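You operate a simulated robot arm through the tools that you are given. There is no shell and no other tool. Be economical: measure what you need, move in short steps, check, and stop when the job is done.

You run a simulated two-armed robot. Do the job below in one go: nothing can be reset, and whatever is moved stays where it is left.

TASK
Prime the three oil cups, then tighten the bleed screw.
Fine: open the yellow valve first, work the lube pump till the oil stands between the lines of the cups, and shut the valve again. Where these are worked on the way, their far stop is far enough and under half their travel is too little: yellow valve.

It is judged by the outcome, as a careful person would: the job done as asked, and still so three seconds after it is handed in. It fails if anything else is knocked over, pushed out of place, dropped, spilled or broken.

THE ROBOT
Two 7-joint arms with fingered hands on one trunk that stands fixed in place. Base frame: the origin is at the foot of the trunk, x ahead of it, y to its left, z up. Readings come in cm, rad, newtons and seconds.
The left shoulder is at [7, 17.2, 135.2], the right one opposite. Payload 5 kg a hand.
Tool frame (each hand has its own): the origin (TCP) lies between the finger pads and is the grasp point; the fingertips stand 4.3 cm ahead of it; z points along the fingers, y is the line along which they close. Largest opening 14.4 cm; the body of the gripper starts 5 cm behind the TCP. The gripper is a hand of 5 fingers: y runs from the thumb to the fingers, the wrist lies at [-2.1, -12.4, -22.1] in the tool frame, and closing takes about 1.5 s.
Orientation is that of the tool frame in the base frame, as a unit quaternion [x, y, z, w]. With the fingers straight down and the wrist toward the robot, the tool's x, y and z point along [0, 1, 0], [1, 0, 0] and [0, 0, -1] of the base frame.

THE INTERFACE
- The arms move only by the tool jog_arm. It takes "left_deltas", "right_deltas" or both (then of equal length, played together; a hand with none holds still); each is a list of rows, each a list of 2 entries, a list of its own where there are three numbers: the shift along the tool's x, y, z in mm, then the turn, a rotation vector about the tool's x, y, z in rad. In form: [[[tx, ty, tz], [ax, ay, az]], ...]. A call has 1 to 8 rows; each row shifts and turns the commanded pose from where the row before left it, along the tool's axes as they then stand. "left_hand" and "right_hand" are, for a hand that has rows, the finger opening in mm, from 0 to 144, set as the call begins (left out, the last holds). A row lasts 0.2 s, in which the tool goes at most 5 cm and 0.15 rad; a call with a longer step from one row to the next is refused whole, and so is a gripper value outside its range. A pose out of reach is approached as far as the arm can. The call stops where the force on the tool passes 50 N (or 10 N more than at its start, if that is more) or the arm is blocked; 0.2 s more then pass. Each finger travels about 4.5 cm/s and halts on what it meets, pressing with about 33 N; the grip force reading is that of the motor and also rises with nothing between the fingers. The clock runs only during rows and for 0.2 s after the last one: add rows that do not move to give the fingers time. The reply holds the time, the measured pose of the TCP, the force on the tool along the base axes, the opening and the grip force, in the units named above and with some noise, with the torque about the TCP (base axes, N m) and any sound that the robot's microphone picked up.
- Cameras (640 x 400 px; columns grow to the right, rows downward): "scene" is now at [11.6, 4.47, 156.97]; the picture's right is [0.58, -0.81, 0.00], its down [-0.59, -0.42, -0.69] and it looks along [0.56, 0.40, -0.72] (base axes); focal length 328 px, centre (320, 200). "left" rides on the left gripper at [-8.6, -10.8, -16.8] in its tool frame; the picture's right is [-0.80, -0.28, 0.53], its down [0.54, -0.73, 0.42] and it looks along [0.27, 0.63, 0.73] (tool axes); focal length 275 px, centre (320, 200). "right" rides on the right gripper at [8.6, -10.9, -16.8] in its tool frame; the picture's right is [-0.80, 0.28, -0.53], its down [-0.54, -0.73, 0.42] and it looks along [-0.27, 0.63, 0.73] (tool axes); focal length 275 px, centre (320, 200). There is no depth. A picture from a camera that has moved, and an enlarged one, comes with that camera's place and axes in the base frame and with its lens.
- grab_frame(camera): a new picture of that camera. No time passes.
- lift_body(by): slides the trunk up (or, below 0, down) by that many cm; the arms and the scene camera ride with it, the base frame stays. It gives what a move gives, with no picture.
- set_fingers(index, middle, ring, little, thumb_bend, thumb_turn, hand): sets how far each is bent, from 0 (flat) to 1 (curled in); at 0.3 the hand is open as for a grip, at 0.7 the pads meet at the TCP. One left out holds its place. A second passes; each finger stops where it meets its share of the squeeze, and holds until it gets a number again. A gripper value or a shape takes the hand back. It gives what a move gives, with no picture; readings hold the bend of each and the force on index, middle, ring, little, thumb and palm. thumb_turn goes from beside the hand (0) to across from the fingers (1), as for a grip.
- grasp_type(shape, hand): the hand has 5 fingers and takes this shape, open, in about a second: jaw (thumb against the fingers, like two jaws); tri (thumb and two fingers); tip (a fingertip pinch); poke (one finger out to press); point (the index stretched); flat (the hand flat); cup (the hand cupped); fist (a fist). The gripper value then closes the fingers along that shape, each until it touches; the sizes above hold for jaw. It gives what a move gives, with no picture.
- pan_tilt(pan, tilt): turns the head with the scene camera to pan (to the left, within 1.501 rad either way) and tilt (down, from -0.506 to 1.204), counted from straight ahead of the robot. It gives what a move gives.
- zoom(camera, box): a new picture of the part [left, top, right, bottom] of that camera's present view, enlarged. No time passes.
- sign_off(): hands the job in; it is judged then, once.

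Go step by step. Nothing tells you positions but the pictures and the camera data: compare them with the known pose of the tool, close in by small moves and look again before you grip or let go. The budget is 120 turns and 74 pictures, counting those below and the enlarged ones. Unless the task says otherwise, let go and move clear before handing in, and close with one line.

The tools are called after "Call:" as a command line: name --argument value ..., lists and objects as JSON in quotes. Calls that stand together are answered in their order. jog_arm: Moves the arms, as the interface text tells. Its arguments: {"type":"object","properties":{"left_deltas":{"type":"array","items":{"type":"array"}},"left_hand":{"type":"number"},"right_deltas":{"type":"array","items":{"type":"array"}},"right_hand":{"type":"number"}},"required":[]} The other tools are called the same way: lift_body (by) slides the trunk up or down; grasp_type (shape, hand) gives the hand a shape; set_fingers (index, middle, ring, little, thumb_bend, thumb_turn, hand) moves the fingers one by one; pan_tilt (pan, tilt) turns the head that bears the scene camera; grab_frame (camera) takes a picture; zoom (camera, box) takes an enlarged picture of a part of a camera's view; sign_off () hands the job in.

At the start:

```text
t: 0.0
left_tool_pos: [46.34, 52.46, 122.06]
left_tcp_rot: [0.707, 0.707, 0.0, 0.0]
left_ft_force: [0.3, 0.5, 0.1]
left_moment: [0.0, 0.04, 0.02]
left_gripper_width: 14.36
left_gripper_force: 0.0
left_shape: jaw
left_bend: [0.3, 0.3, 0.3, 0.3, 0.3, 0.98]
left_finger forces: [0.0, 0.0, 0.1, 0.0, 0.1, 0.1]
right_tool_pos: [78.47, 6.28, 125.41]
right_tcp_rot: [0.707, 0.708, 0.0, 0.0]
right_ft_force: [-0.2, 0.8, -0.2]
right_moment: [-0.03, 0.03, 0.01]
right_gripper_width: 14.36
right_gripper_force: 0.1
right_shape: jaw
right_bend: [0.3, 0.3, 0.3, 0.3, 0.3, 0.98]
right_finger forces: [0.0, 0.0, 0.0, 0.0, 0.1, 0.0]
trunk travel left (down, up): [-45.0, 49.0]
head pan, tilt: [0.62, 0.81]
```

scene: 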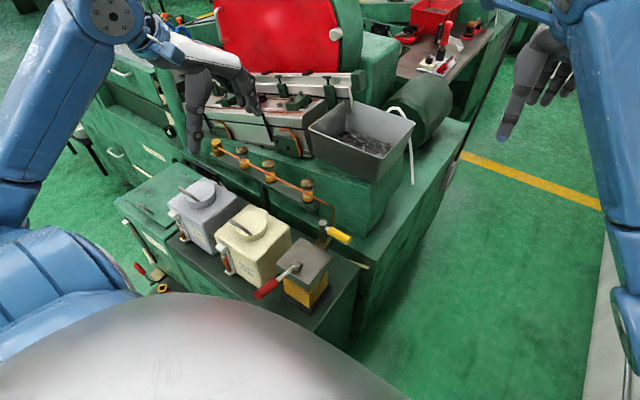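
right: 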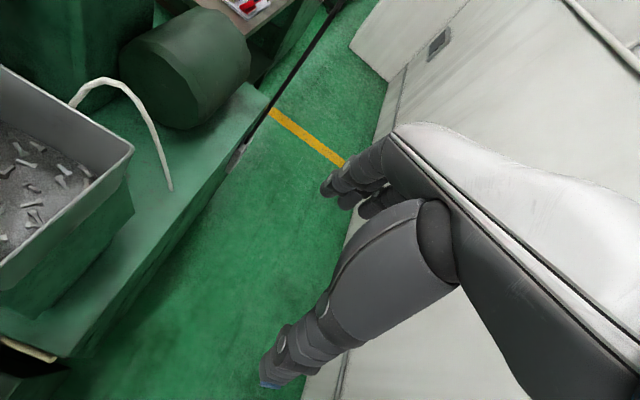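
left: 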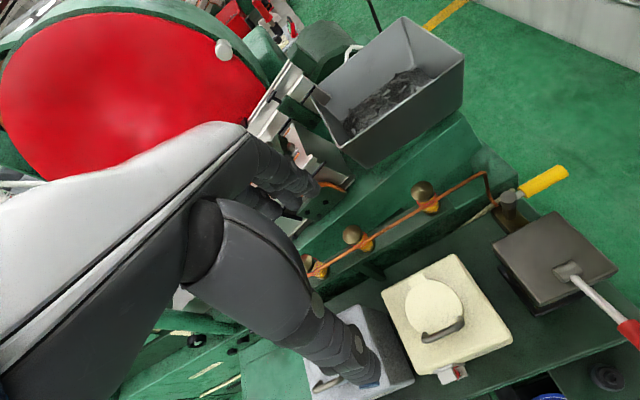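

I see a lathe-like machine, oil cups on a copper pipe, a yellow-handled valve, a pump with a red lever, and two tins. I'll zoom in for details.

Call:
zoom --camera "scene" --box '[190, 120, 390, 320]'

Call:
zoom --camera "left" --box '[290, 130, 640, 400]'

Call:
zoom --camera "scene" --box '[100, 170, 220, 310]'

```text
2.00 times, centred on (290, 220) of scene
camera zoom: at [11.6, 4.47, 156.97], right [0.58, -0.81, 0.0], down [-0.59, -0.42, -0.69], along [0.56, 0.4, -0.72], focal length 655 px, centre (380, 160)
```

zoom: 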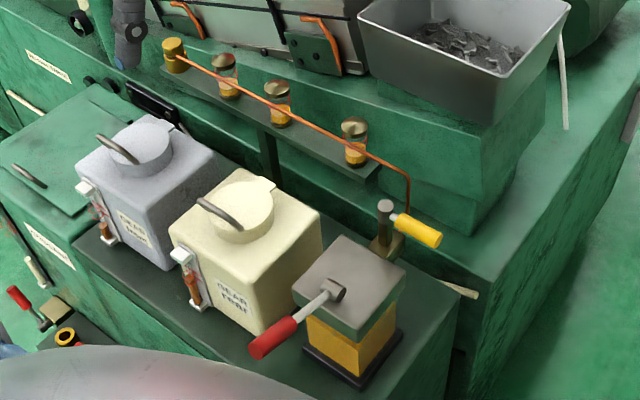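

```text
1.48 times, centred on (465, 265) of left
camera zoom: at [35.46, 43.93, 138.79], right [-0.28, -0.8, -0.53], down [-0.73, 0.54, -0.42], along [0.63, 0.27, -0.73], focal length 408 px, centre (105, 104)
```

zoom: 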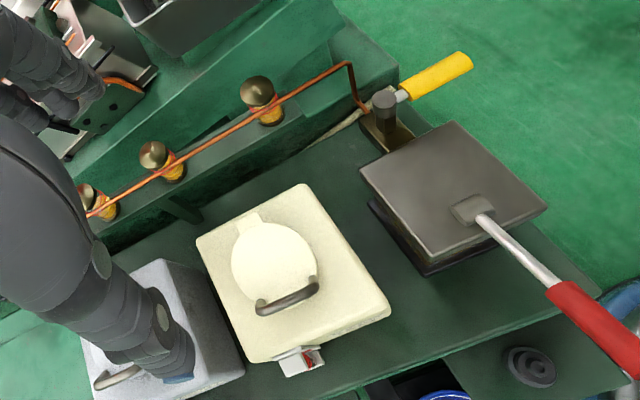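

```text
2.86 times, centred on (160, 240) of scene
camera zoom: at [11.6, 4.47, 156.97], right [0.58, -0.81, 0.0], down [-0.59, -0.42, -0.69], along [0.56, 0.4, -0.72], focal length 936 px, centre (777, 86)
```

zoom: 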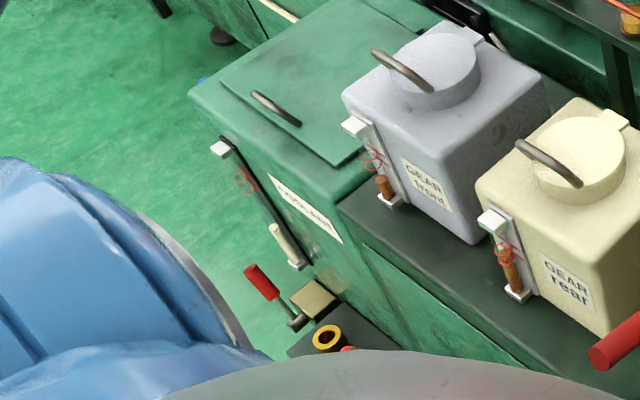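

The brass knob at the left end of the copper line may be the bleed screw; I zoom on the cups, the knob and the pump.

Call:
zoom --camera "scene" --box '[205, 130, 265, 180]'

Call:
zoom --camera "scene" --box '[255, 150, 325, 210]'

Call:
zoom --camera "scene" --box '[245, 210, 365, 320]'

```text
8.00 times, centred on (235, 155) of scene
camera zoom: at [11.6, 4.47, 156.97], right [0.58, -0.81, 0.0], down [-0.59, -0.42, -0.69], along [0.56, 0.4, -0.72], focal length 2620 px, centre (1000, 560)
```

zoom: 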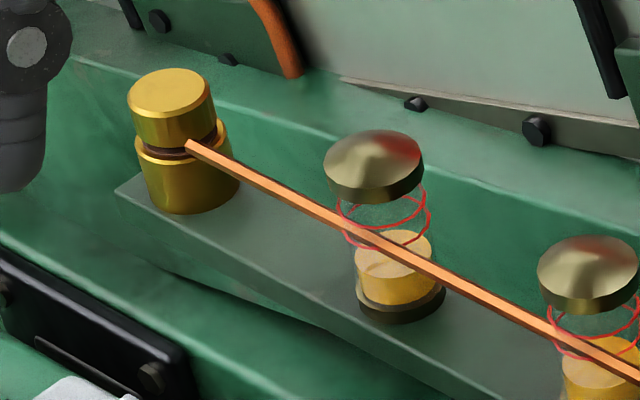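

```text
6.67 times, centred on (290, 180) of scene
camera zoom: at [11.6, 4.47, 156.97], right [0.58, -0.81, 0.0], down [-0.59, -0.42, -0.69], along [0.56, 0.4, -0.72], focal length 2184 px, centre (520, 333)
```

zoom: 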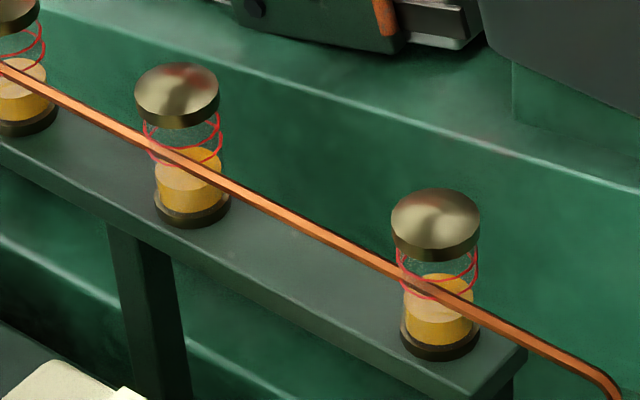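

```text
3.64 times, centred on (305, 265) of scene
camera zoom: at [11.6, 4.47, 156.97], right [0.58, -0.81, 0.0], down [-0.59, -0.42, -0.69], along [0.56, 0.4, -0.72], focal length 1191 px, centre (374, -36)
```

zoom: 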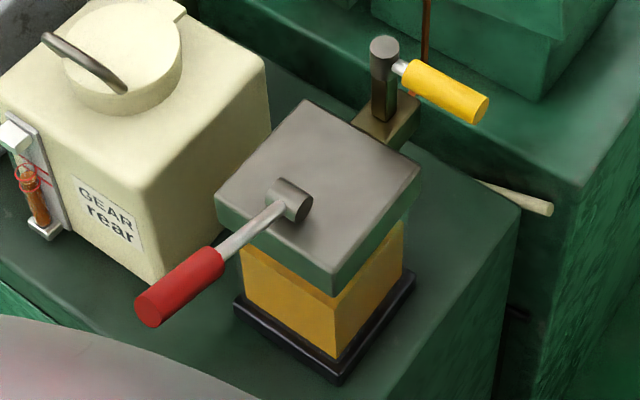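

The valve stem is near (52.7, 33, 97) with its handle pointing to -y. The pump lever pivots near (42, 33, 92.5) and its red grip is near (32, 33, 95). I set the left hand to one finger and look at where the fingertip stands.

Call:
grasp_type --shape "poke" --hand "left"

Call:
jog_arm --left_deltas '[[[-30, -20, 0], [0, 0, 0]], [[-45, 0, 0], [0, 0, 0]], [[-45, 0, 0], [0, 0, 0]]]'

Call:
grab_frame --camera "scene"

Call:
grab_frame --camera "left"

```text
t: 0.9
left_tool_pos: [46.42, 52.48, 121.95]
left_tcp_rot: [0.707, 0.707, -0.001, 0.0]
left_ft_force: [-0.4, 0.0, -0.3]
left_moment: [0.01, -0.01, 0.0]
left_gripper_width: 0.0
left_gripper_force: 0.0
left_shape: poke
left_bend: [0.7, 0.7, 0.99, 0.99, 1.0, 1.0]
left_finger forces: [0.0, 0.1, 0.0, 0.0, 0.0, 0.0]
right_tool_pos: [78.5, 6.32, 125.51]
right_tcp_rot: [0.707, 0.707, 0.0, 0.001]
right_ft_force: [1.0, -0.1, 0.2]
right_moment: [0.01, -0.01, 0.01]
right_gripper_width: 14.39
right_gripper_force: 0.0
right_shape: jaw
right_bend: [0.3, 0.3, 0.3, 0.3, 0.3, 0.98]
right_finger forces: [0.0, 0.0, 0.0, 0.0, 0.1, 0.1]
trunk travel left (down, up): [-45.0, 49.0]
head pan, tilt: [0.62, 0.81]
```

```text
t: 1.7
left_tool_pos: [46.83, 42.33, 122.79]
left_tcp_rot: [0.707, 0.707, -0.003, -0.001]
left_ft_force: [0.1, -0.2, 0.1]
left_moment: [0.01, 0.01, -0.03]
left_gripper_width: 0.0
left_gripper_force: 0.1
left_shape: poke
left_bend: [0.7, 0.7, 0.99, 0.99, 1.0, 1.0]
left_finger forces: [0.0, 0.0, 0.0, 0.0, 0.1, 0.0]
left hand out of reach, approached as far as the arm can: row 2, 3
right_tool_pos: [78.55, 6.3, 125.34]
right_tcp_rot: [0.707, 0.708, 0.0, -0.001]
right_ft_force: [-0.2, 0.2, 0.1]
right_moment: [0.02, -0.01, 0.01]
right_gripper_width: 14.4
right_gripper_force: 0.0
right_shape: jaw
right_bend: [0.3, 0.3, 0.3, 0.3, 0.3, 0.98]
right_finger forces: [0.0, 0.0, 0.0, 0.1, 0.0, 0.1]
trunk travel left (down, up): [-45.0, 49.0]
head pan, tilt: [0.62, 0.81]
```

```text
64 pictures are left
camera scene: at [11.77, 4.37, 156.95], right [0.58, -0.81, 0.0], down [-0.59, -0.42, -0.69], along [0.56, 0.4, -0.73], focal length 328 px, centre (320, 200)
```

scene: 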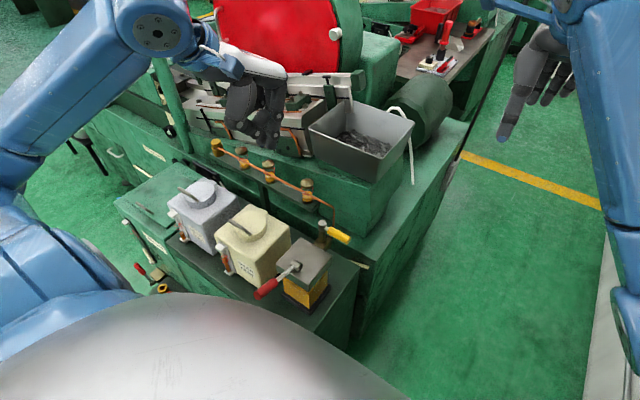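

```text
63 pictures are left
camera left: at [36.04, 33.66, 139.55], right [-0.29, -0.8, -0.53], down [-0.73, 0.54, -0.42], along [0.62, 0.27, -0.73], focal length 275 px, centre (320, 200)
```

left: 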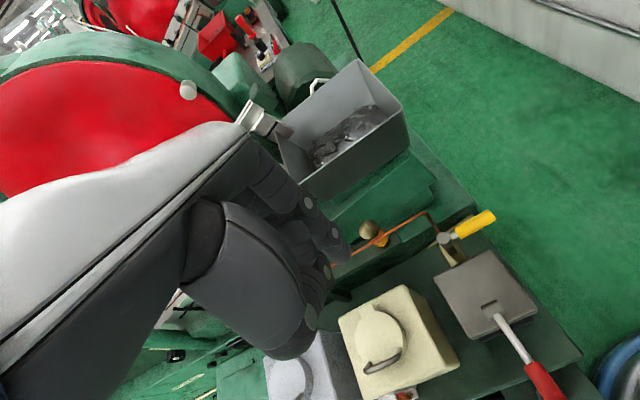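

The left arm cannot fold in close at this height. I raise the trunk so both arms can work more from above.

Call:
lift_body --by 15

Call:
jog_arm --left_deltas '[[[0, 0, 45], [0, 0, 0]], [[-30, 0, 30], [0, 0, 0]], [[-30, 20, 20], [0, 0, 0]], [[0, 0, 0], [0, 0, 0]]]'

Call:
grab_frame --camera "scene"

Call:
grab_frame --camera "left"

```text
t: 3.5
left_tool_pos: [46.86, 42.29, 137.78]
left_tcp_rot: [0.708, 0.707, -0.002, -0.001]
left_ft_force: [-0.5, 0.2, 0.2]
left_moment: [0.03, -0.01, 0.02]
left_gripper_width: 0.01
left_gripper_force: 0.0
left_shape: poke
left_bend: [0.7, 0.7, 0.99, 0.99, 1.0, 1.0]
left_finger forces: [0.0, 0.0, 0.0, 0.1, 0.0, 0.1]
right_tool_pos: [78.47, 6.16, 140.48]
right_tcp_rot: [0.707, 0.707, 0.0, 0.0]
right_ft_force: [0.5, -0.6, 0.7]
right_moment: [0.0, 0.02, 0.01]
right_gripper_width: 14.38
right_gripper_force: 0.0
right_shape: jaw
right_bend: [0.3, 0.3, 0.3, 0.3, 0.3, 0.98]
right_finger forces: [0.0, 0.0, 0.0, 0.0, 0.0, 0.0]
trunk travel left (down, up): [-60.0, 34.0]
head pan, tilt: [0.62, 0.81]
```

```text
t: 4.5
left_tool_pos: [51.15, 37.9, 128.9]
left_tcp_rot: [0.708, 0.706, -0.001, 0.0]
left_ft_force: [0.2, -0.2, -0.1]
left_moment: [-0.03, -0.01, 0.04]
left_gripper_width: 0.0
left_gripper_force: 0.1
left_shape: poke
left_bend: [0.7, 0.7, 0.99, 0.99, 1.0, 1.0]
left_finger forces: [0.0, 0.0, 0.1, 0.1, 0.0, 0.0]
left hand out of reach, approached as far as the arm can: row 1, 2
right_tool_pos: [78.44, 6.26, 140.42]
right_tcp_rot: [0.707, 0.707, -0.001, 0.0]
right_ft_force: [-0.4, 0.1, -0.4]
right_moment: [0.01, 0.0, -0.01]
right_gripper_width: 14.37
right_gripper_force: 0.0
right_shape: jaw
right_bend: [0.3, 0.3, 0.3, 0.3, 0.3, 0.98]
right_finger forces: [0.0, 0.0, 0.1, 0.1, 0.0, 0.1]
trunk travel left (down, up): [-60.0, 34.0]
head pan, tilt: [0.62, 0.81]
```

```text
62 pictures are left
camera scene: at [11.52, 4.54, 171.97], right [0.58, -0.81, 0.0], down [-0.59, -0.42, -0.69], along [0.56, 0.4, -0.72], focal length 328 px, centre (320, 200)
```

scene: 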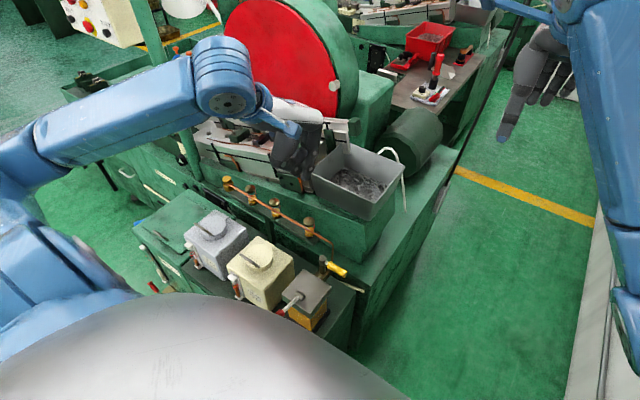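

```text
61 pictures are left
camera left: at [40.17, 29.33, 145.62], right [-0.29, -0.8, -0.53], down [-0.73, 0.54, -0.42], along [0.63, 0.27, -0.73], focal length 275 px, centre (320, 200)
```

left: 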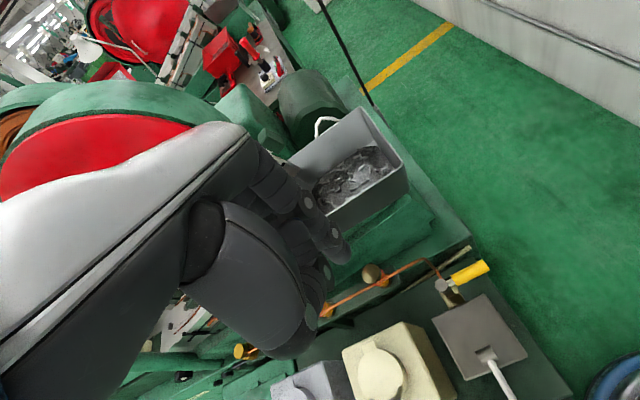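

Triangulating puts the bleed screw cap at about (58.8, 76.3, 98) and the near corner of the bin at (66.8, 27, 109). I shape the left hand for a three-finger grip and bring it over the yellow handle.

Call:
grasp_type --shape "tri" --hand "left"

Call:
jog_arm --left_deltas '[[[-20, 5, 40], [0, 0, 0]], [[-20, 5, 40], [0, 0, 0]], [[-20, 5, 40], [0, 0, 0]], [[-14, 0, 40], [0, 0, 0]], [[0, 0, 0], [0, 0, 0]]]' --left_hand 60

Call:
grab_frame --camera "scene"

Call:
grab_frame --camera "left"

```text
t: 5.3
left_tool_pos: [51.08, 37.89, 128.87]
left_tcp_rot: [0.708, 0.707, -0.003, -0.001]
left_ft_force: [-0.3, -0.3, 0.2]
left_moment: [0.0, 0.01, -0.01]
left_gripper_width: 14.43
left_gripper_force: 0.1
left_shape: tri
left_bend: [0.3, 0.3, 0.99, 0.99, 0.3, 0.98]
left_finger forces: [0.0, 0.1, 0.0, 0.0, 0.0, 0.0]
right_tool_pos: [78.5, 6.27, 140.55]
right_tcp_rot: [0.707, 0.708, 0.0, 0.0]
right_ft_force: [-0.5, -0.3, 0.1]
right_moment: [-0.02, 0.02, 0.0]
right_gripper_width: 14.37
right_gripper_force: 0.0
right_shape: jaw
right_bend: [0.3, 0.3, 0.3, 0.3, 0.3, 0.98]
right_finger forces: [0.1, 0.1, 0.0, 0.0, 0.0, 0.0]
trunk travel left (down, up): [-60.0, 34.0]
head pan, tilt: [0.62, 0.81]
```

```text
t: 6.5
left_tool_pos: [52.7, 30.67, 112.82]
left_tcp_rot: [0.708, 0.706, -0.002, -0.001]
left_ft_force: [0.2, -0.8, 1.1]
left_moment: [-0.04, 0.02, -0.02]
left_gripper_width: 6.09
left_gripper_force: 0.0
left_shape: tri
left_bend: [0.74, 0.48, 0.99, 0.99, 0.72, 1.0]
left_finger forces: [0.0, 0.0, 0.0, 0.2, 0.0, 0.1]
right_tool_pos: [78.39, 6.42, 140.45]
right_tcp_rot: [0.707, 0.707, -0.001, 0.0]
right_ft_force: [-0.7, 0.5, 0.5]
right_moment: [0.02, -0.05, 0.02]
right_gripper_width: 14.35
right_gripper_force: 0.0
right_shape: jaw
right_bend: [0.3, 0.3, 0.3, 0.3, 0.3, 0.98]
right_finger forces: [0.1, 0.0, 0.0, 0.1, 0.1, 0.0]
trunk travel left (down, up): [-60.0, 34.0]
head pan, tilt: [0.62, 0.81]
```

```text
60 pictures are left
camera scene: at [11.59, 4.48, 171.97], right [0.58, -0.81, 0.0], down [-0.59, -0.42, -0.69], along [0.56, 0.4, -0.72], focal length 328 px, centre (320, 200)
```

scene: 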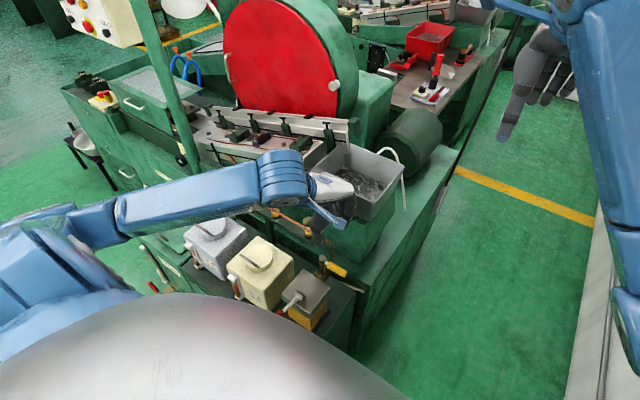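

```text
59 pictures are left
camera left: at [41.84, 22.12, 129.57], right [-0.29, -0.8, -0.53], down [-0.73, 0.54, -0.42], along [0.63, 0.27, -0.73], focal length 275 px, centre (320, 200)
```

left: 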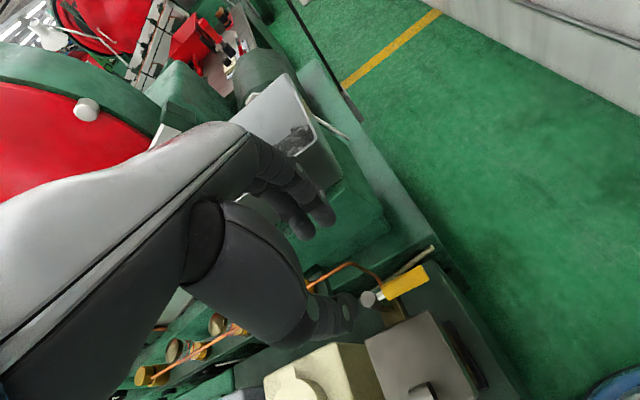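

The hand is lined up across the handle, which runs from y≈25 to 30.5 at x≈52.4. I shift toward its middle and go down.

Call:
jog_arm --left_deltas '[[[-26, -3, 20], [0, 0, 0]], [[0, 0, 40], [0, 0, 0]], [[0, 0, 35], [0, 0, 0]], [[0, 0, 20], [0, 0, 0]], [[0, 0, 10], [0, 0, 0]], [[0, 0, 0], [0, 0, 0]]]'

Call:
grab_frame --camera "left"

Call:
zoom --camera "scene" --box '[250, 190, 410, 310]'

```text
t: 8.0
left_tool_pos: [52.34, 27.83, 100.27]
left_tcp_rot: [0.708, 0.707, -0.002, 0.0]
left_ft_force: [-0.4, -0.5, -0.5]
left_moment: [-0.04, 0.0, -0.01]
left_gripper_width: 6.07
left_gripper_force: 0.0
left_shape: tri
left_bend: [0.74, 0.48, 0.99, 0.99, 0.72, 1.0]
left_finger forces: [0.0, 0.1, 0.0, 0.0, 0.0, 0.1]
right_tool_pos: [78.4, 6.27, 140.55]
right_tcp_rot: [0.707, 0.707, 0.001, 0.0]
right_ft_force: [-0.2, 0.7, 1.3]
right_moment: [-0.01, 0.01, 0.04]
right_gripper_width: 14.37
right_gripper_force: 0.1
right_shape: jaw
right_bend: [0.3, 0.3, 0.3, 0.3, 0.3, 0.98]
right_finger forces: [0.0, 0.0, 0.0, 0.0, 0.1, 0.1]
trunk travel left (down, up): [-60.0, 34.0]
head pan, tilt: [0.62, 0.81]
```

```text
58 pictures are left
camera left: at [41.44, 19.34, 116.97], right [-0.29, -0.8, -0.53], down [-0.73, 0.54, -0.42], along [0.62, 0.27, -0.73], focal length 275 px, centre (320, 200)
```

left: 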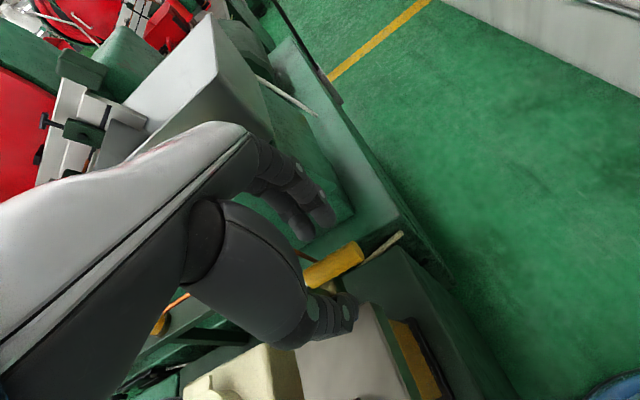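

```text
3.33 times, centred on (330, 250) of scene
camera zoom: at [11.6, 4.49, 171.97], right [0.58, -0.81, 0.0], down [-0.59, -0.42, -0.69], along [0.56, 0.4, -0.72], focal length 1092 px, centre (287, 33)
```

zoom: 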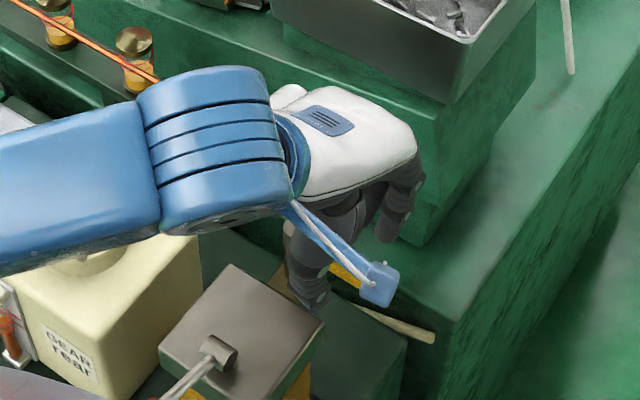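

The handle is between thumb and fingers. I go down a bit more and close into a loose cage.

Call:
jog_arm --left_deltas '[[[0, 0, 20], [0, 0, 0]], [[0, 0, 15], [0, 0, 0]], [[0, 0, 0], [0, 0, 0]]]'

Call:
jog_arm --left_deltas '[[[0, 0, 0], [0, 0, 0]], [[0, 0, 0], [0, 0, 0]], [[0, 0, 0], [0, 0, 0]]]' --left_hand 35

Call:
grab_frame --camera "left"

```text
t: 8.8
left_tool_pos: [52.34, 27.85, 96.64]
left_tcp_rot: [0.707, 0.707, -0.001, -0.001]
left_ft_force: [-0.3, -0.1, -0.8]
left_moment: [0.04, -0.01, 0.0]
left_gripper_width: 6.04
left_gripper_force: 0.1
left_shape: tri
left_bend: [0.74, 0.48, 0.99, 0.99, 0.72, 1.0]
left_finger forces: [0.0, 0.0, 0.0, 0.1, 0.0, 0.1]
right_tool_pos: [78.49, 6.23, 140.57]
right_tcp_rot: [0.708, 0.707, 0.0, 0.0]
right_ft_force: [-0.3, -0.1, 0.6]
right_moment: [0.02, -0.02, -0.02]
right_gripper_width: 14.36
right_gripper_force: 0.0
right_shape: jaw
right_bend: [0.3, 0.3, 0.3, 0.3, 0.3, 0.98]
right_finger forces: [0.0, 0.1, 0.0, 0.0, 0.0, 0.1]
trunk travel left (down, up): [-60.0, 34.0]
head pan, tilt: [0.62, 0.81]
```

```text
t: 9.6
left_tool_pos: [52.34, 27.9, 96.56]
left_tcp_rot: [0.708, 0.706, -0.002, -0.001]
left_ft_force: [-0.7, -0.2, 0.7]
left_moment: [0.03, 0.0, -0.02]
left_gripper_width: 3.55
left_gripper_force: 0.1
left_shape: tri
left_bend: [0.74, 0.57, 0.99, 0.99, 0.74, 1.0]
left_finger forces: [0.1, 0.0, 0.0, 0.0, 0.0, 0.1]
right_tool_pos: [78.39, 6.26, 140.53]
right_tcp_rot: [0.707, 0.707, 0.0, 0.0]
right_ft_force: [-0.8, 0.0, -0.5]
right_moment: [0.01, 0.01, -0.03]
right_gripper_width: 14.37
right_gripper_force: 0.1
right_shape: jaw
right_bend: [0.3, 0.3, 0.3, 0.3, 0.3, 0.98]
right_finger forces: [0.1, 0.1, 0.0, 0.1, 0.0, 0.1]
trunk travel left (down, up): [-60.0, 34.0]
head pan, tilt: [0.62, 0.81]
```

```text
56 pictures are left
camera left: at [41.47, 19.29, 113.46], right [-0.29, -0.8, -0.53], down [-0.73, 0.54, -0.42], along [0.62, 0.27, -0.73], focal length 275 px, centre (320, 200)
```

left: 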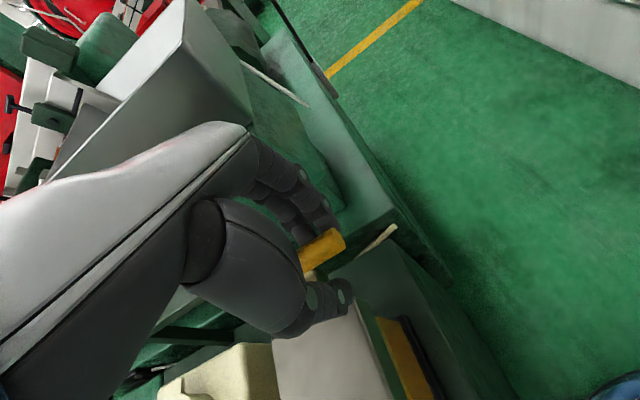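

Now I grip the handle and try a small turn, swinging it toward the robot (clockwise from above).

Call:
jog_arm --left_deltas '[[[0, 0, 0], [0, 0, 0]], [[0, 0, 0], [0, 0, 0]], [[0, 0, 0], [0, 0, 0]], [[0, 0, 0], [0, 0, 0]]]' --left_hand 14

Call:
jog_arm --left_deltas '[[[0.54, -7.17, 0], [0, 0, 0.15]], [[0.54, -7.17, 0], [0, 0, 0.15]]]'

```text
t: 10.6
left_tool_pos: [52.26, 27.9, 96.66]
left_tcp_rot: [0.708, 0.706, -0.001, 0.0]
left_ft_force: [-0.7, 0.0, 0.6]
left_moment: [-0.02, -0.02, 0.0]
left_gripper_width: 1.42
left_gripper_force: 0.0
left_shape: tri
left_bend: [0.72, 0.64, 0.99, 0.99, 0.73, 1.0]
left_finger forces: [0.1, 0.0, 0.0, 0.0, 0.0, 0.0]
right_tool_pos: [78.49, 6.24, 140.48]
right_tcp_rot: [0.707, 0.707, 0.0, 0.0]
right_ft_force: [0.1, -0.3, -0.3]
right_moment: [0.0, -0.01, 0.01]
right_gripper_width: 14.37
right_gripper_force: 0.1
right_shape: jaw
right_bend: [0.3, 0.3, 0.3, 0.3, 0.3, 0.98]
right_finger forces: [0.0, 0.0, 0.0, 0.0, 0.0, 0.1]
trunk travel left (down, up): [-60.0, 34.0]
head pan, tilt: [0.62, 0.81]
```

```text
t: 11.2
left_tool_pos: [51.01, 28.16, 96.56]
left_tcp_rot: [0.806, 0.593, -0.002, 0.001]
left_ft_force: [0.2, 0.7, 0.1]
left_moment: [-0.01, -0.02, 0.02]
left_gripper_width: 1.42
left_gripper_force: 0.0
left_shape: tri
left_bend: [0.72, 0.64, 0.99, 0.99, 0.73, 1.0]
left_finger forces: [0.2, 0.1, 0.0, 0.0, 0.0, 0.0]
right_tool_pos: [78.28, 6.31, 140.49]
right_tcp_rot: [0.707, 0.707, 0.0, 0.0]
right_ft_force: [0.1, -0.7, 0.1]
right_moment: [-0.01, 0.0, 0.04]
right_gripper_width: 14.38
right_gripper_force: 0.0
right_shape: jaw
right_bend: [0.3, 0.3, 0.3, 0.3, 0.3, 0.98]
right_finger forces: [0.0, 0.0, 0.1, 0.0, 0.0, 0.1]
trunk travel left (down, up): [-60.0, 34.0]
head pan, tilt: [0.62, 0.81]
```

No contact was felt, so I look at where the handle is relative to the fingers.

Call:
zoom --camera "left" --box '[220, 170, 440, 350]'

Call:
zoom --camera "scene" --box '[290, 220, 390, 300]'

```text
2.22 times, centred on (330, 260) of left
camera zoom: at [38.09, 23.19, 113.41], right [-0.51, -0.68, -0.53], down [-0.53, 0.73, -0.42], along [0.68, 0.07, -0.73], focal length 612 px, centre (298, 67)
```

zoom: 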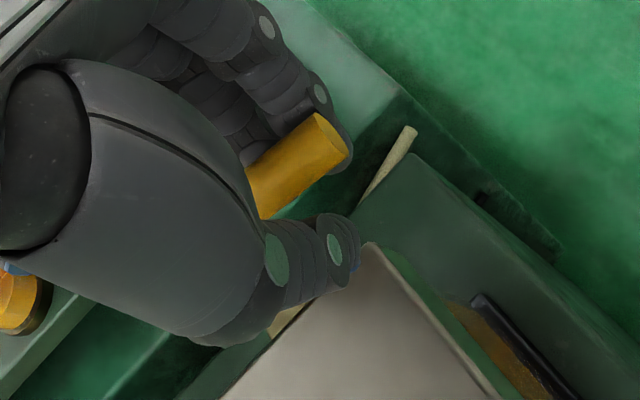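

```text
5.00 times, centred on (340, 260) of scene
camera zoom: at [11.62, 4.55, 171.96], right [0.58, -0.81, 0.0], down [-0.59, -0.42, -0.69], along [0.56, 0.4, -0.72], focal length 1638 px, centre (220, -100)
```

zoom: 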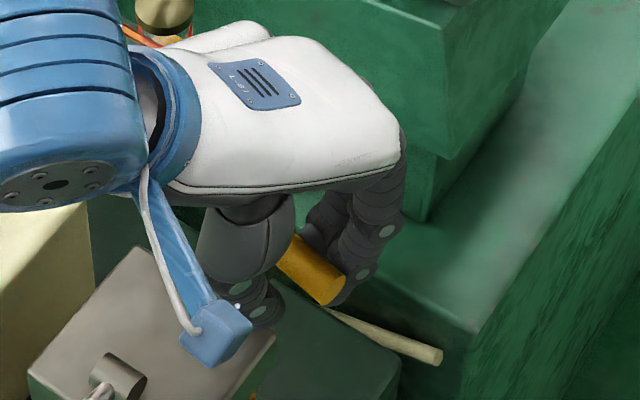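

The fingers are just touching the far side of the handle. I continue the swing.

Call:
jog_arm --left_deltas '[[[0.54, -7.17, 0], [0, 0, 0.15]], [[0.54, -7.17, 0], [0, 0, 0.15]], [[0.54, -7.17, 0], [0, 0, 0.15]]]'

Call:
zoom --camera "left" --box '[220, 170, 440, 350]'

```text
t: 11.9
left_tool_pos: [49.17, 29.16, 96.76]
left_tcp_rot: [0.917, 0.398, -0.002, 0.0]
left_ft_force: [0.7, -0.2, -0.1]
left_moment: [-0.01, -0.01, 0.0]
left_gripper_width: 1.41
left_gripper_force: 0.0
left_shape: tri
left_bend: [0.72, 0.64, 0.99, 0.99, 0.73, 1.0]
left_finger forces: [0.4, 0.0, 0.1, 0.0, 0.0, 0.0]
right_tool_pos: [78.6, 6.24, 140.41]
right_tcp_rot: [0.707, 0.707, 0.0, 0.0]
right_ft_force: [-0.4, 0.0, 0.4]
right_moment: [-0.04, 0.03, -0.01]
right_gripper_width: 14.36
right_gripper_force: 0.1
right_shape: jaw
right_bend: [0.3, 0.3, 0.3, 0.3, 0.3, 0.98]
right_finger forces: [0.0, 0.0, 0.0, 0.0, 0.0, 0.0]
trunk travel left (down, up): [-60.0, 34.0]
head pan, tilt: [0.62, 0.81]
```

```text
2.22 times, centred on (330, 260) of left
camera zoom: at [35.36, 30.36, 113.41], right [-0.75, -0.39, -0.53], down [-0.16, 0.89, -0.42], along [0.64, -0.23, -0.73], focal length 612 px, centre (298, 67)
```

zoom: 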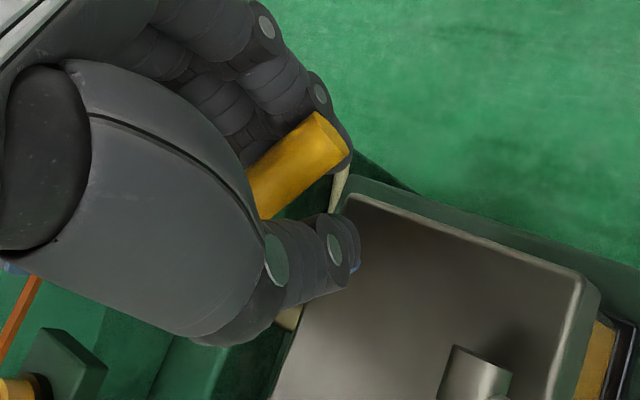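

The handle turns with the hand. I continue to the stop.

Call:
jog_arm --left_deltas '[[[0.54, -7.17, 0], [0, 0, 0.15]], [[0.54, -7.17, 0], [0, 0, 0.15]], [[0.54, -7.17, 0], [0, 0, 0.15]], [[0.54, -7.17, 0], [0, 0, 0.15]]]'

Call:
jog_arm --left_deltas '[[[0.4, -4.8, 0], [0, 0, 0.1]], [[0.4, -4.8, 0], [0, 0, 0.1]]]'

Call:
grab_frame --camera "left"

Call:
zoom --camera "scene" --box '[250, 190, 410, 310]'

```text
t: 12.9
left_tool_pos: [47.63, 31.76, 96.6]
left_tcp_rot: [0.994, 0.109, -0.003, 0.002]
left_ft_force: [0.8, -0.9, -0.2]
left_moment: [-0.01, 0.03, 0.02]
left_gripper_width: 1.42
left_gripper_force: 0.0
left_shape: tri
left_bend: [0.72, 0.64, 0.99, 0.99, 0.73, 1.0]
left_finger forces: [0.5, 0.0, 0.0, 0.0, 0.0, 0.0]
right_tool_pos: [78.5, 6.31, 140.48]
right_tcp_rot: [0.707, 0.707, 0.001, 0.0]
right_ft_force: [0.1, 0.3, 0.0]
right_moment: [0.03, 0.02, 0.0]
right_gripper_width: 14.38
right_gripper_force: 0.0
right_shape: jaw
right_bend: [0.3, 0.3, 0.3, 0.3, 0.3, 0.98]
right_finger forces: [0.1, 0.0, 0.0, 0.1, 0.0, 0.1]
trunk travel left (down, up): [-60.0, 34.0]
head pan, tilt: [0.62, 0.81]
```

```text
t: 13.6
left_tool_pos: [47.55, 32.51, 96.76]
left_tcp_rot: [1.0, 0.009, -0.002, 0.001]
left_ft_force: [0.2, -0.7, -0.1]
left_moment: [-0.05, -0.03, 0.03]
left_gripper_width: 1.46
left_gripper_force: 0.1
left_shape: tri
left_bend: [0.72, 0.64, 0.99, 0.99, 0.73, 1.0]
left_finger forces: [0.6, 0.1, 0.0, 0.1, 0.1, 0.0]
right_tool_pos: [78.53, 6.32, 140.43]
right_tcp_rot: [0.706, 0.708, 0.0, 0.0]
right_ft_force: [0.5, 0.1, 0.1]
right_moment: [-0.01, 0.0, 0.01]
right_gripper_width: 14.39
right_gripper_force: 0.0
right_shape: jaw
right_bend: [0.3, 0.3, 0.3, 0.3, 0.3, 0.98]
right_finger forces: [0.0, 0.1, 0.1, 0.0, 0.1, 0.1]
trunk travel left (down, up): [-60.0, 34.0]
head pan, tilt: [0.62, 0.81]
```

```text
52 pictures are left
camera left: at [38.8, 43.32, 113.44], right [-0.8, 0.27, -0.53], down [0.53, 0.73, -0.43], along [0.28, -0.62, -0.73], focal length 275 px, centre (320, 200)
```

left: 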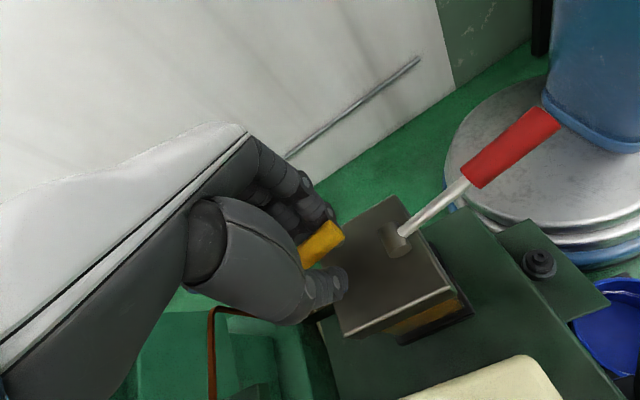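

```text
3.33 times, centred on (330, 250) of scene
camera zoom: at [11.69, 4.48, 171.97], right [0.58, -0.81, 0.0], down [-0.59, -0.42, -0.69], along [0.56, 0.4, -0.72], focal length 1092 px, centre (287, 33)
```

zoom: 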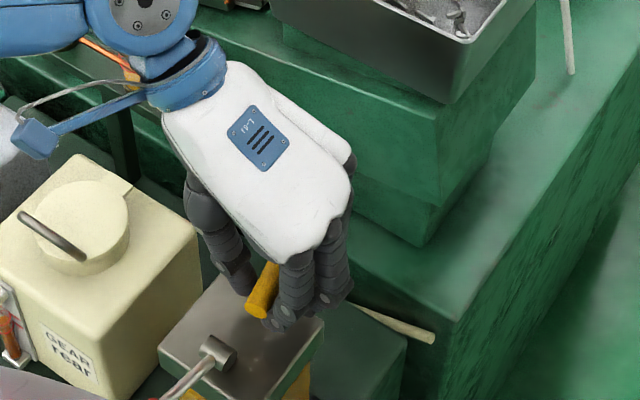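

The handle now points toward the robot. I push a little further to feel for the stop.

Call:
jog_arm --left_deltas '[[[0.4, -4.8, 0], [0, 0, 0.1]], [[0.4, -4.8, 0], [0, 0, 0.1]]]'

```text
t: 14.2
left_tool_pos: [47.8, 33.36, 96.86]
left_tcp_rot: [0.996, -0.09, -0.002, 0.002]
left_ft_force: [3.4, -11.0, 0.5]
left_moment: [-0.2, -0.02, 0.38]
left_gripper_width: 1.52
left_gripper_force: 0.0
left_shape: tri
left_bend: [0.72, 0.64, 0.99, 0.99, 0.73, 1.0]
left_finger forces: [10.8, 0.0, 0.0, 0.1, 0.1, 0.0]
right_tool_pos: [78.48, 5.92, 140.56]
right_tcp_rot: [0.707, 0.707, 0.0, -0.001]
right_ft_force: [0.1, -0.2, 0.4]
right_moment: [-0.01, 0.03, 0.0]
right_gripper_width: 14.37
right_gripper_force: 0.0
right_shape: jaw
right_bend: [0.3, 0.3, 0.3, 0.3, 0.3, 0.98]
right_finger forces: [0.1, 0.1, 0.0, 0.0, 0.0, 0.1]
trunk travel left (down, up): [-60.0, 34.0]
head pan, tilt: [0.62, 0.81]
```

The stop is felt: the valve is open. I open the fingers, back off and rise clear, then check the handle and cups.

Call:
jog_arm --left_deltas '[[[-0.8, 9, 0], [0, 0, -0.12]], [[0, 0, 0], [0, 0, 0]], [[0, 0, 0], [0, 0, 0]], [[0, 0, 0], [0, 0, 0]]]' --left_hand 60

Call:
jog_arm --left_deltas '[[[0, 0, -40], [0, 0, 0]], [[0, 0, -40], [0, 0, 0]], [[0, 0, -40], [0, 0, 0]], [[0, 0, 0], [0, 0, 0]]]'

Call:
grab_frame --camera "left"

```text
t: 15.2
left_tool_pos: [47.47, 32.57, 96.84]
left_tcp_rot: [1.0, -0.03, -0.001, 0.001]
left_ft_force: [0.8, -0.4, -1.1]
left_moment: [0.0, -0.03, 0.02]
left_gripper_width: 5.95
left_gripper_force: 0.2
left_shape: tri
left_bend: [0.74, 0.48, 0.99, 0.99, 0.72, 1.0]
left_finger forces: [0.1, 0.1, 0.0, 0.1, 0.0, 0.0]
right_tool_pos: [78.3, 6.3, 140.46]
right_tcp_rot: [0.707, 0.707, 0.001, -0.001]
right_ft_force: [0.1, -0.1, 0.4]
right_moment: [0.0, 0.0, 0.0]
right_gripper_width: 14.39
right_gripper_force: 0.1
right_shape: jaw
right_bend: [0.3, 0.3, 0.3, 0.3, 0.3, 0.98]
right_finger forces: [0.0, 0.1, 0.1, 0.1, 0.0, 0.1]
trunk travel left (down, up): [-60.0, 34.0]
head pan, tilt: [0.62, 0.81]
```

```text
t: 16.1
left_tool_pos: [47.47, 32.76, 108.79]
left_tcp_rot: [1.0, -0.03, -0.002, 0.0]
left_ft_force: [-0.5, -0.4, 0.1]
left_moment: [-0.02, -0.03, -0.01]
left_gripper_width: 5.94
left_gripper_force: 0.1
left_shape: tri
left_bend: [0.74, 0.48, 0.99, 0.99, 0.72, 1.0]
left_finger forces: [0.0, 0.0, 0.0, 0.0, 0.0, 0.1]
right_tool_pos: [78.45, 6.32, 140.46]
right_tcp_rot: [0.708, 0.706, 0.0, 0.0]
right_ft_force: [-0.7, -0.4, -0.7]
right_moment: [-0.02, 0.0, 0.02]
right_gripper_width: 14.37
right_gripper_force: 0.0
right_shape: jaw
right_bend: [0.3, 0.3, 0.3, 0.3, 0.3, 0.98]
right_finger forces: [0.0, 0.0, 0.1, 0.0, 0.1, 0.1]
trunk travel left (down, up): [-60.0, 34.0]
head pan, tilt: [0.62, 0.81]
```

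```text
50 pictures are left
camera left: at [39.57, 44.15, 125.45], right [-0.78, 0.33, -0.53], down [0.58, 0.69, -0.43], along [0.23, -0.64, -0.73], focal length 275 px, centre (320, 200)
```

left: 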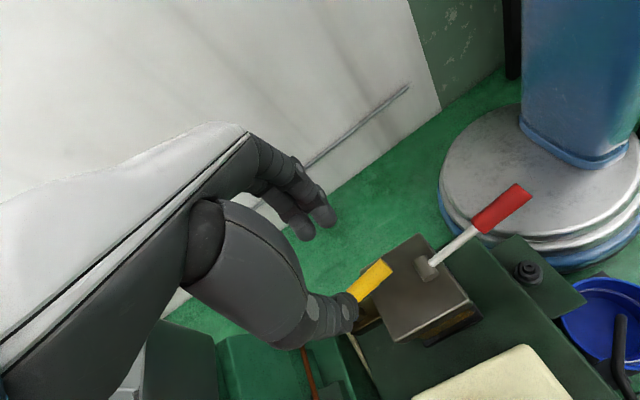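

The valve handle stays open. Now I move over the pump's red grip at (32.5, 33) with a jaw grip.

Call:
grasp_type --shape "jaw" --hand "left"

Call:
jog_arm --left_deltas '[[[0, 0, 0], [0, 0, -0.06]], [[-40, 0, 0], [0, 0, 0]], [[-40, 0, 0], [0, 0, 0]], [[-40, 0, 0], [0, 0, 0]], [[-30, 0, 0], [0, 0, 0]], [[0, 0, 0], [0, 0, 0]]]' --left_hand 80

Call:
grab_frame --camera "left"

Call:
grab_frame --camera "scene"

```text
t: 17.1
left_tool_pos: [47.43, 32.73, 108.64]
left_tcp_rot: [1.0, -0.029, -0.001, 0.0]
left_ft_force: [0.9, 0.4, 0.8]
left_moment: [0.02, 0.0, 0.02]
left_gripper_width: 14.34
left_gripper_force: 0.0
left_shape: jaw
left_bend: [0.3, 0.3, 0.3, 0.3, 0.3, 0.98]
left_finger forces: [0.0, 0.0, 0.0, 0.0, 0.0, 0.0]
right_tool_pos: [78.39, 6.2, 140.48]
right_tcp_rot: [0.708, 0.707, 0.0, -0.001]
right_ft_force: [-0.2, 0.4, -1.0]
right_moment: [0.02, 0.02, -0.02]
right_gripper_width: 14.36
right_gripper_force: 0.1
right_shape: jaw
right_bend: [0.3, 0.3, 0.3, 0.3, 0.3, 0.98]
right_finger forces: [0.0, 0.0, 0.0, 0.0, 0.0, 0.0]
trunk travel left (down, up): [-60.0, 34.0]
head pan, tilt: [0.62, 0.81]
```

```text
t: 18.4
left_tool_pos: [32.56, 32.62, 108.8]
left_tcp_rot: [1.0, 0.001, -0.003, 0.001]
left_ft_force: [-0.4, 0.4, 0.0]
left_moment: [-0.02, -0.04, 0.01]
left_gripper_width: 8.04
left_gripper_force: 0.0
left_shape: jaw
left_bend: [0.74, 0.42, 0.39, 0.41, 0.67, 1.0]
left_finger forces: [0.0, 0.1, 0.1, 0.0, 0.1, 0.0]
right_tool_pos: [78.4, 6.39, 140.38]
right_tcp_rot: [0.707, 0.707, 0.0, 0.0]
right_ft_force: [-0.4, 0.7, 0.2]
right_moment: [0.06, 0.02, 0.02]
right_gripper_width: 14.36
right_gripper_force: 0.0
right_shape: jaw
right_bend: [0.3, 0.3, 0.3, 0.3, 0.3, 0.98]
right_finger forces: [0.0, 0.0, 0.1, 0.0, 0.1, 0.1]
trunk travel left (down, up): [-60.0, 34.0]
head pan, tilt: [0.62, 0.81]
```

```text
49 pictures are left
camera left: at [23.91, 43.6, 125.42], right [-0.8, 0.28, -0.53], down [0.54, 0.72, -0.43], along [0.27, -0.63, -0.73], focal length 275 px, centre (320, 200)
```

left: 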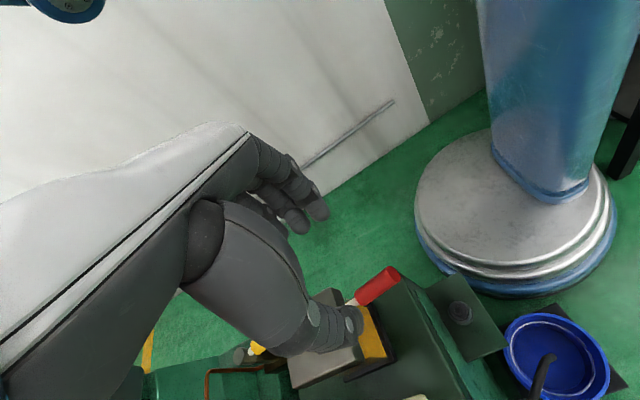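

```text
48 pictures are left
camera scene: at [11.59, 4.52, 171.97], right [0.58, -0.81, 0.0], down [-0.59, -0.42, -0.69], along [0.56, 0.4, -0.72], focal length 328 px, centre (320, 200)
```

scene: 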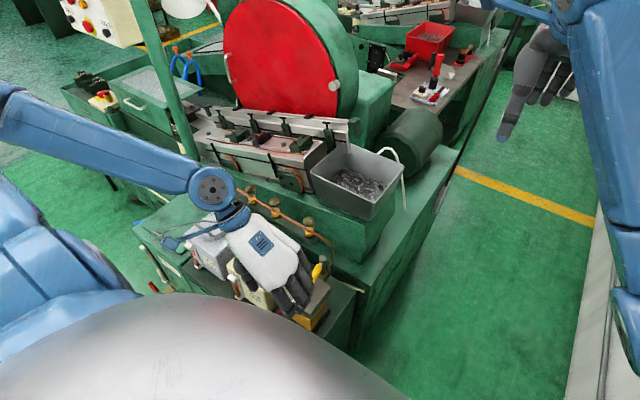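

The index finger is oddly bent in, so I set the fingers one by one to straddle the lever, then look closer.

Call:
set_fingers --hand "left" --index 0.45 --middle 0.45 --ring 0.45 --little 0.45 --thumb_bend 0.5 --thumb_turn 1.0

Call:
jog_arm --left_deltas '[[[0, 0, 30], [0, 0, 0]], [[0, 0, 30], [0, 0, 0]], [[0, 0, 20], [0, 0, 0]], [[0, 0, 0], [0, 0, 0]]]'

Call:
zoom --camera "left" --box '[220, 150, 460, 350]'

```text
t: 19.4
left_tool_pos: [32.55, 32.8, 108.64]
left_tcp_rot: [1.0, 0.0, -0.002, 0.001]
left_ft_force: [0.8, 0.3, 0.2]
left_moment: [-0.02, -0.04, -0.02]
left_gripper_width: 8.71
left_gripper_force: 0.0
left_shape: fingers
left_bend: [0.45, 0.45, 0.45, 0.45, 0.5, 1.0]
left_finger forces: [0.0, 0.0, 0.1, 0.0, 0.0, 0.0]
right_tool_pos: [78.41, 6.25, 140.55]
right_tcp_rot: [0.707, 0.708, 0.001, 0.0]
right_ft_force: [0.2, 0.3, -0.2]
right_moment: [0.0, 0.04, -0.02]
right_gripper_width: 14.38
right_gripper_force: 0.1
right_shape: jaw
right_bend: [0.3, 0.3, 0.3, 0.3, 0.3, 0.98]
right_finger forces: [0.1, 0.0, 0.1, 0.0, 0.0, 0.1]
trunk travel left (down, up): [-60.0, 34.0]
head pan, tilt: [0.62, 0.81]
```

```text
t: 20.4
left_tool_pos: [32.45, 32.65, 100.82]
left_tcp_rot: [1.0, 0.0, -0.002, 0.001]
left_ft_force: [-0.7, -0.9, 0.4]
left_moment: [0.0, 0.03, 0.01]
left_gripper_width: 8.66
left_gripper_force: 0.1
left_shape: fingers
left_bend: [0.45, 0.45, 0.45, 0.45, 0.5, 1.0]
left_finger forces: [0.0, 0.1, 0.1, 0.0, 0.0, 0.0]
right_tool_pos: [78.41, 6.23, 140.41]
right_tcp_rot: [0.707, 0.707, 0.0, 0.0]
right_ft_force: [0.0, -0.8, 0.1]
right_moment: [-0.01, -0.01, -0.01]
right_gripper_width: 14.35
right_gripper_force: 0.0
right_shape: jaw
right_bend: [0.3, 0.3, 0.3, 0.3, 0.3, 0.98]
right_finger forces: [0.0, 0.1, 0.0, 0.0, 0.1, 0.1]
trunk travel left (down, up): [-60.0, 34.0]
head pan, tilt: [0.62, 0.81]
```

```text
2.00 times, centred on (340, 250) of left
camera zoom: at [23.87, 43.6, 117.55], right [-0.8, 0.28, -0.53], down [0.54, 0.72, -0.43], along [0.27, -0.63, -0.73], focal length 551 px, centre (280, 100)
```

zoom: 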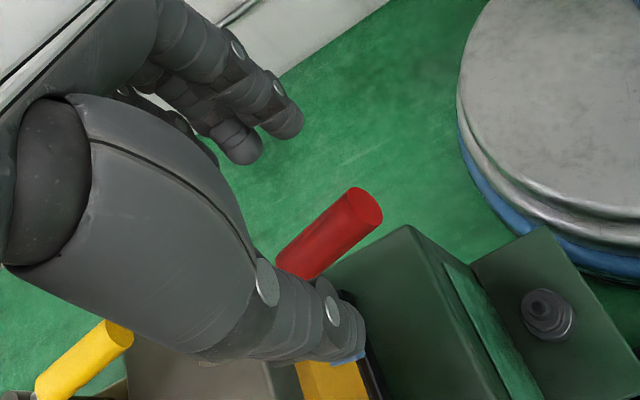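

The lever lies between thumb and fingers. I go down around it and close gently.

Call:
jog_arm --left_deltas '[[[0, 0, 25], [0, 0, 0]], [[0, 0, 25], [0, 0, 0]], [[0, 0, 0], [0, 0, 0]]]'

Call:
set_fingers --hand "left" --index 0.66 --middle 0.66 --ring 0.66 --little 0.66 --thumb_bend 0.66

Call:
zoom --camera "left" --box '[220, 150, 460, 350]'

```text
t: 21.2
left_tool_pos: [32.43, 32.64, 95.88]
left_tcp_rot: [1.0, 0.0, -0.001, 0.001]
left_ft_force: [1.1, -0.7, -0.7]
left_moment: [-0.01, -0.03, -0.01]
left_gripper_width: 8.67
left_gripper_force: 0.0
left_shape: fingers
left_bend: [0.45, 0.45, 0.45, 0.45, 0.5, 1.0]
left_finger forces: [0.1, 0.0, 0.0, 0.1, 0.0, 0.0]
right_tool_pos: [78.5, 6.14, 140.51]
right_tcp_rot: [0.708, 0.707, 0.0, 0.0]
right_ft_force: [-0.8, 0.2, -0.1]
right_moment: [0.0, 0.02, 0.02]
right_gripper_width: 14.37
right_gripper_force: 0.1
right_shape: jaw
right_bend: [0.3, 0.3, 0.3, 0.3, 0.3, 0.98]
right_finger forces: [0.1, 0.0, 0.0, 0.0, 0.0, 0.0]
trunk travel left (down, up): [-60.0, 34.0]
head pan, tilt: [0.62, 0.81]
```

```text
t: 22.2
left_tool_pos: [32.4, 32.52, 95.87]
left_tcp_rot: [1.0, 0.0, -0.002, 0.001]
left_ft_force: [-0.2, 0.0, 0.4]
left_moment: [0.0, 0.02, 0.05]
left_gripper_width: 2.2
left_gripper_force: 0.0
left_shape: fingers
left_bend: [0.66, 0.66, 0.66, 0.66, 0.66, 1.0]
left_finger forces: [0.0, 0.0, 0.0, 0.1, 0.0, 0.0]
right_tool_pos: [78.33, 6.19, 140.6]
right_tcp_rot: [0.707, 0.707, 0.0, 0.001]
right_ft_force: [-0.1, 0.2, -0.1]
right_moment: [0.02, -0.01, -0.01]
right_gripper_width: 14.39
right_gripper_force: 0.0
right_shape: jaw
right_bend: [0.3, 0.3, 0.3, 0.3, 0.3, 0.98]
right_finger forces: [0.0, 0.0, 0.0, 0.0, 0.0, 0.1]
trunk travel left (down, up): [-60.0, 34.0]
head pan, tilt: [0.62, 0.81]
```

```text
2.00 times, centred on (340, 250) of left
camera zoom: at [23.78, 43.46, 112.59], right [-0.8, 0.28, -0.53], down [0.54, 0.72, -0.43], along [0.27, -0.63, -0.73], focal length 551 px, centre (280, 100)
```

zoom: 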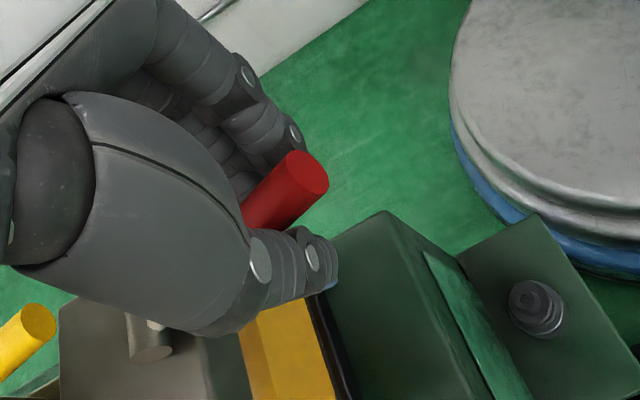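

The lever is nested in the hand. I close a little more to hold it firmly.

Call:
set_fingers --hand "left" --index 0.8 --middle 0.8 --ring 0.8 --little 0.8 --thumb_bend 0.8

```text
t: 23.2
left_tool_pos: [32.39, 32.61, 95.62]
left_tcp_rot: [1.0, 0.001, -0.003, 0.002]
left_ft_force: [-1.3, -3.0, -29.7]
left_moment: [-0.39, 0.52, -0.57]
left_gripper_width: 0.13
left_gripper_force: 26.4
left_shape: fingers
left_bend: [0.75, 0.73, 0.72, 0.8, 0.71, 1.0]
left_finger forces: [0.0, 13.7, 14.0, 0.0, 25.6, 0.0]
right_tool_pos: [78.5, 6.3, 140.33]
right_tcp_rot: [0.707, 0.707, 0.0, -0.001]
right_ft_force: [0.1, -0.3, -0.6]
right_moment: [-0.02, 0.0, 0.06]
right_gripper_width: 14.38
right_gripper_force: 0.0
right_shape: jaw
right_bend: [0.3, 0.3, 0.3, 0.3, 0.3, 0.98]
right_finger forces: [0.1, 0.1, 0.1, 0.0, 0.0, 0.1]
trunk travel left (down, up): [-60.0, 34.0]
head pan, tilt: [0.62, 0.81]
```

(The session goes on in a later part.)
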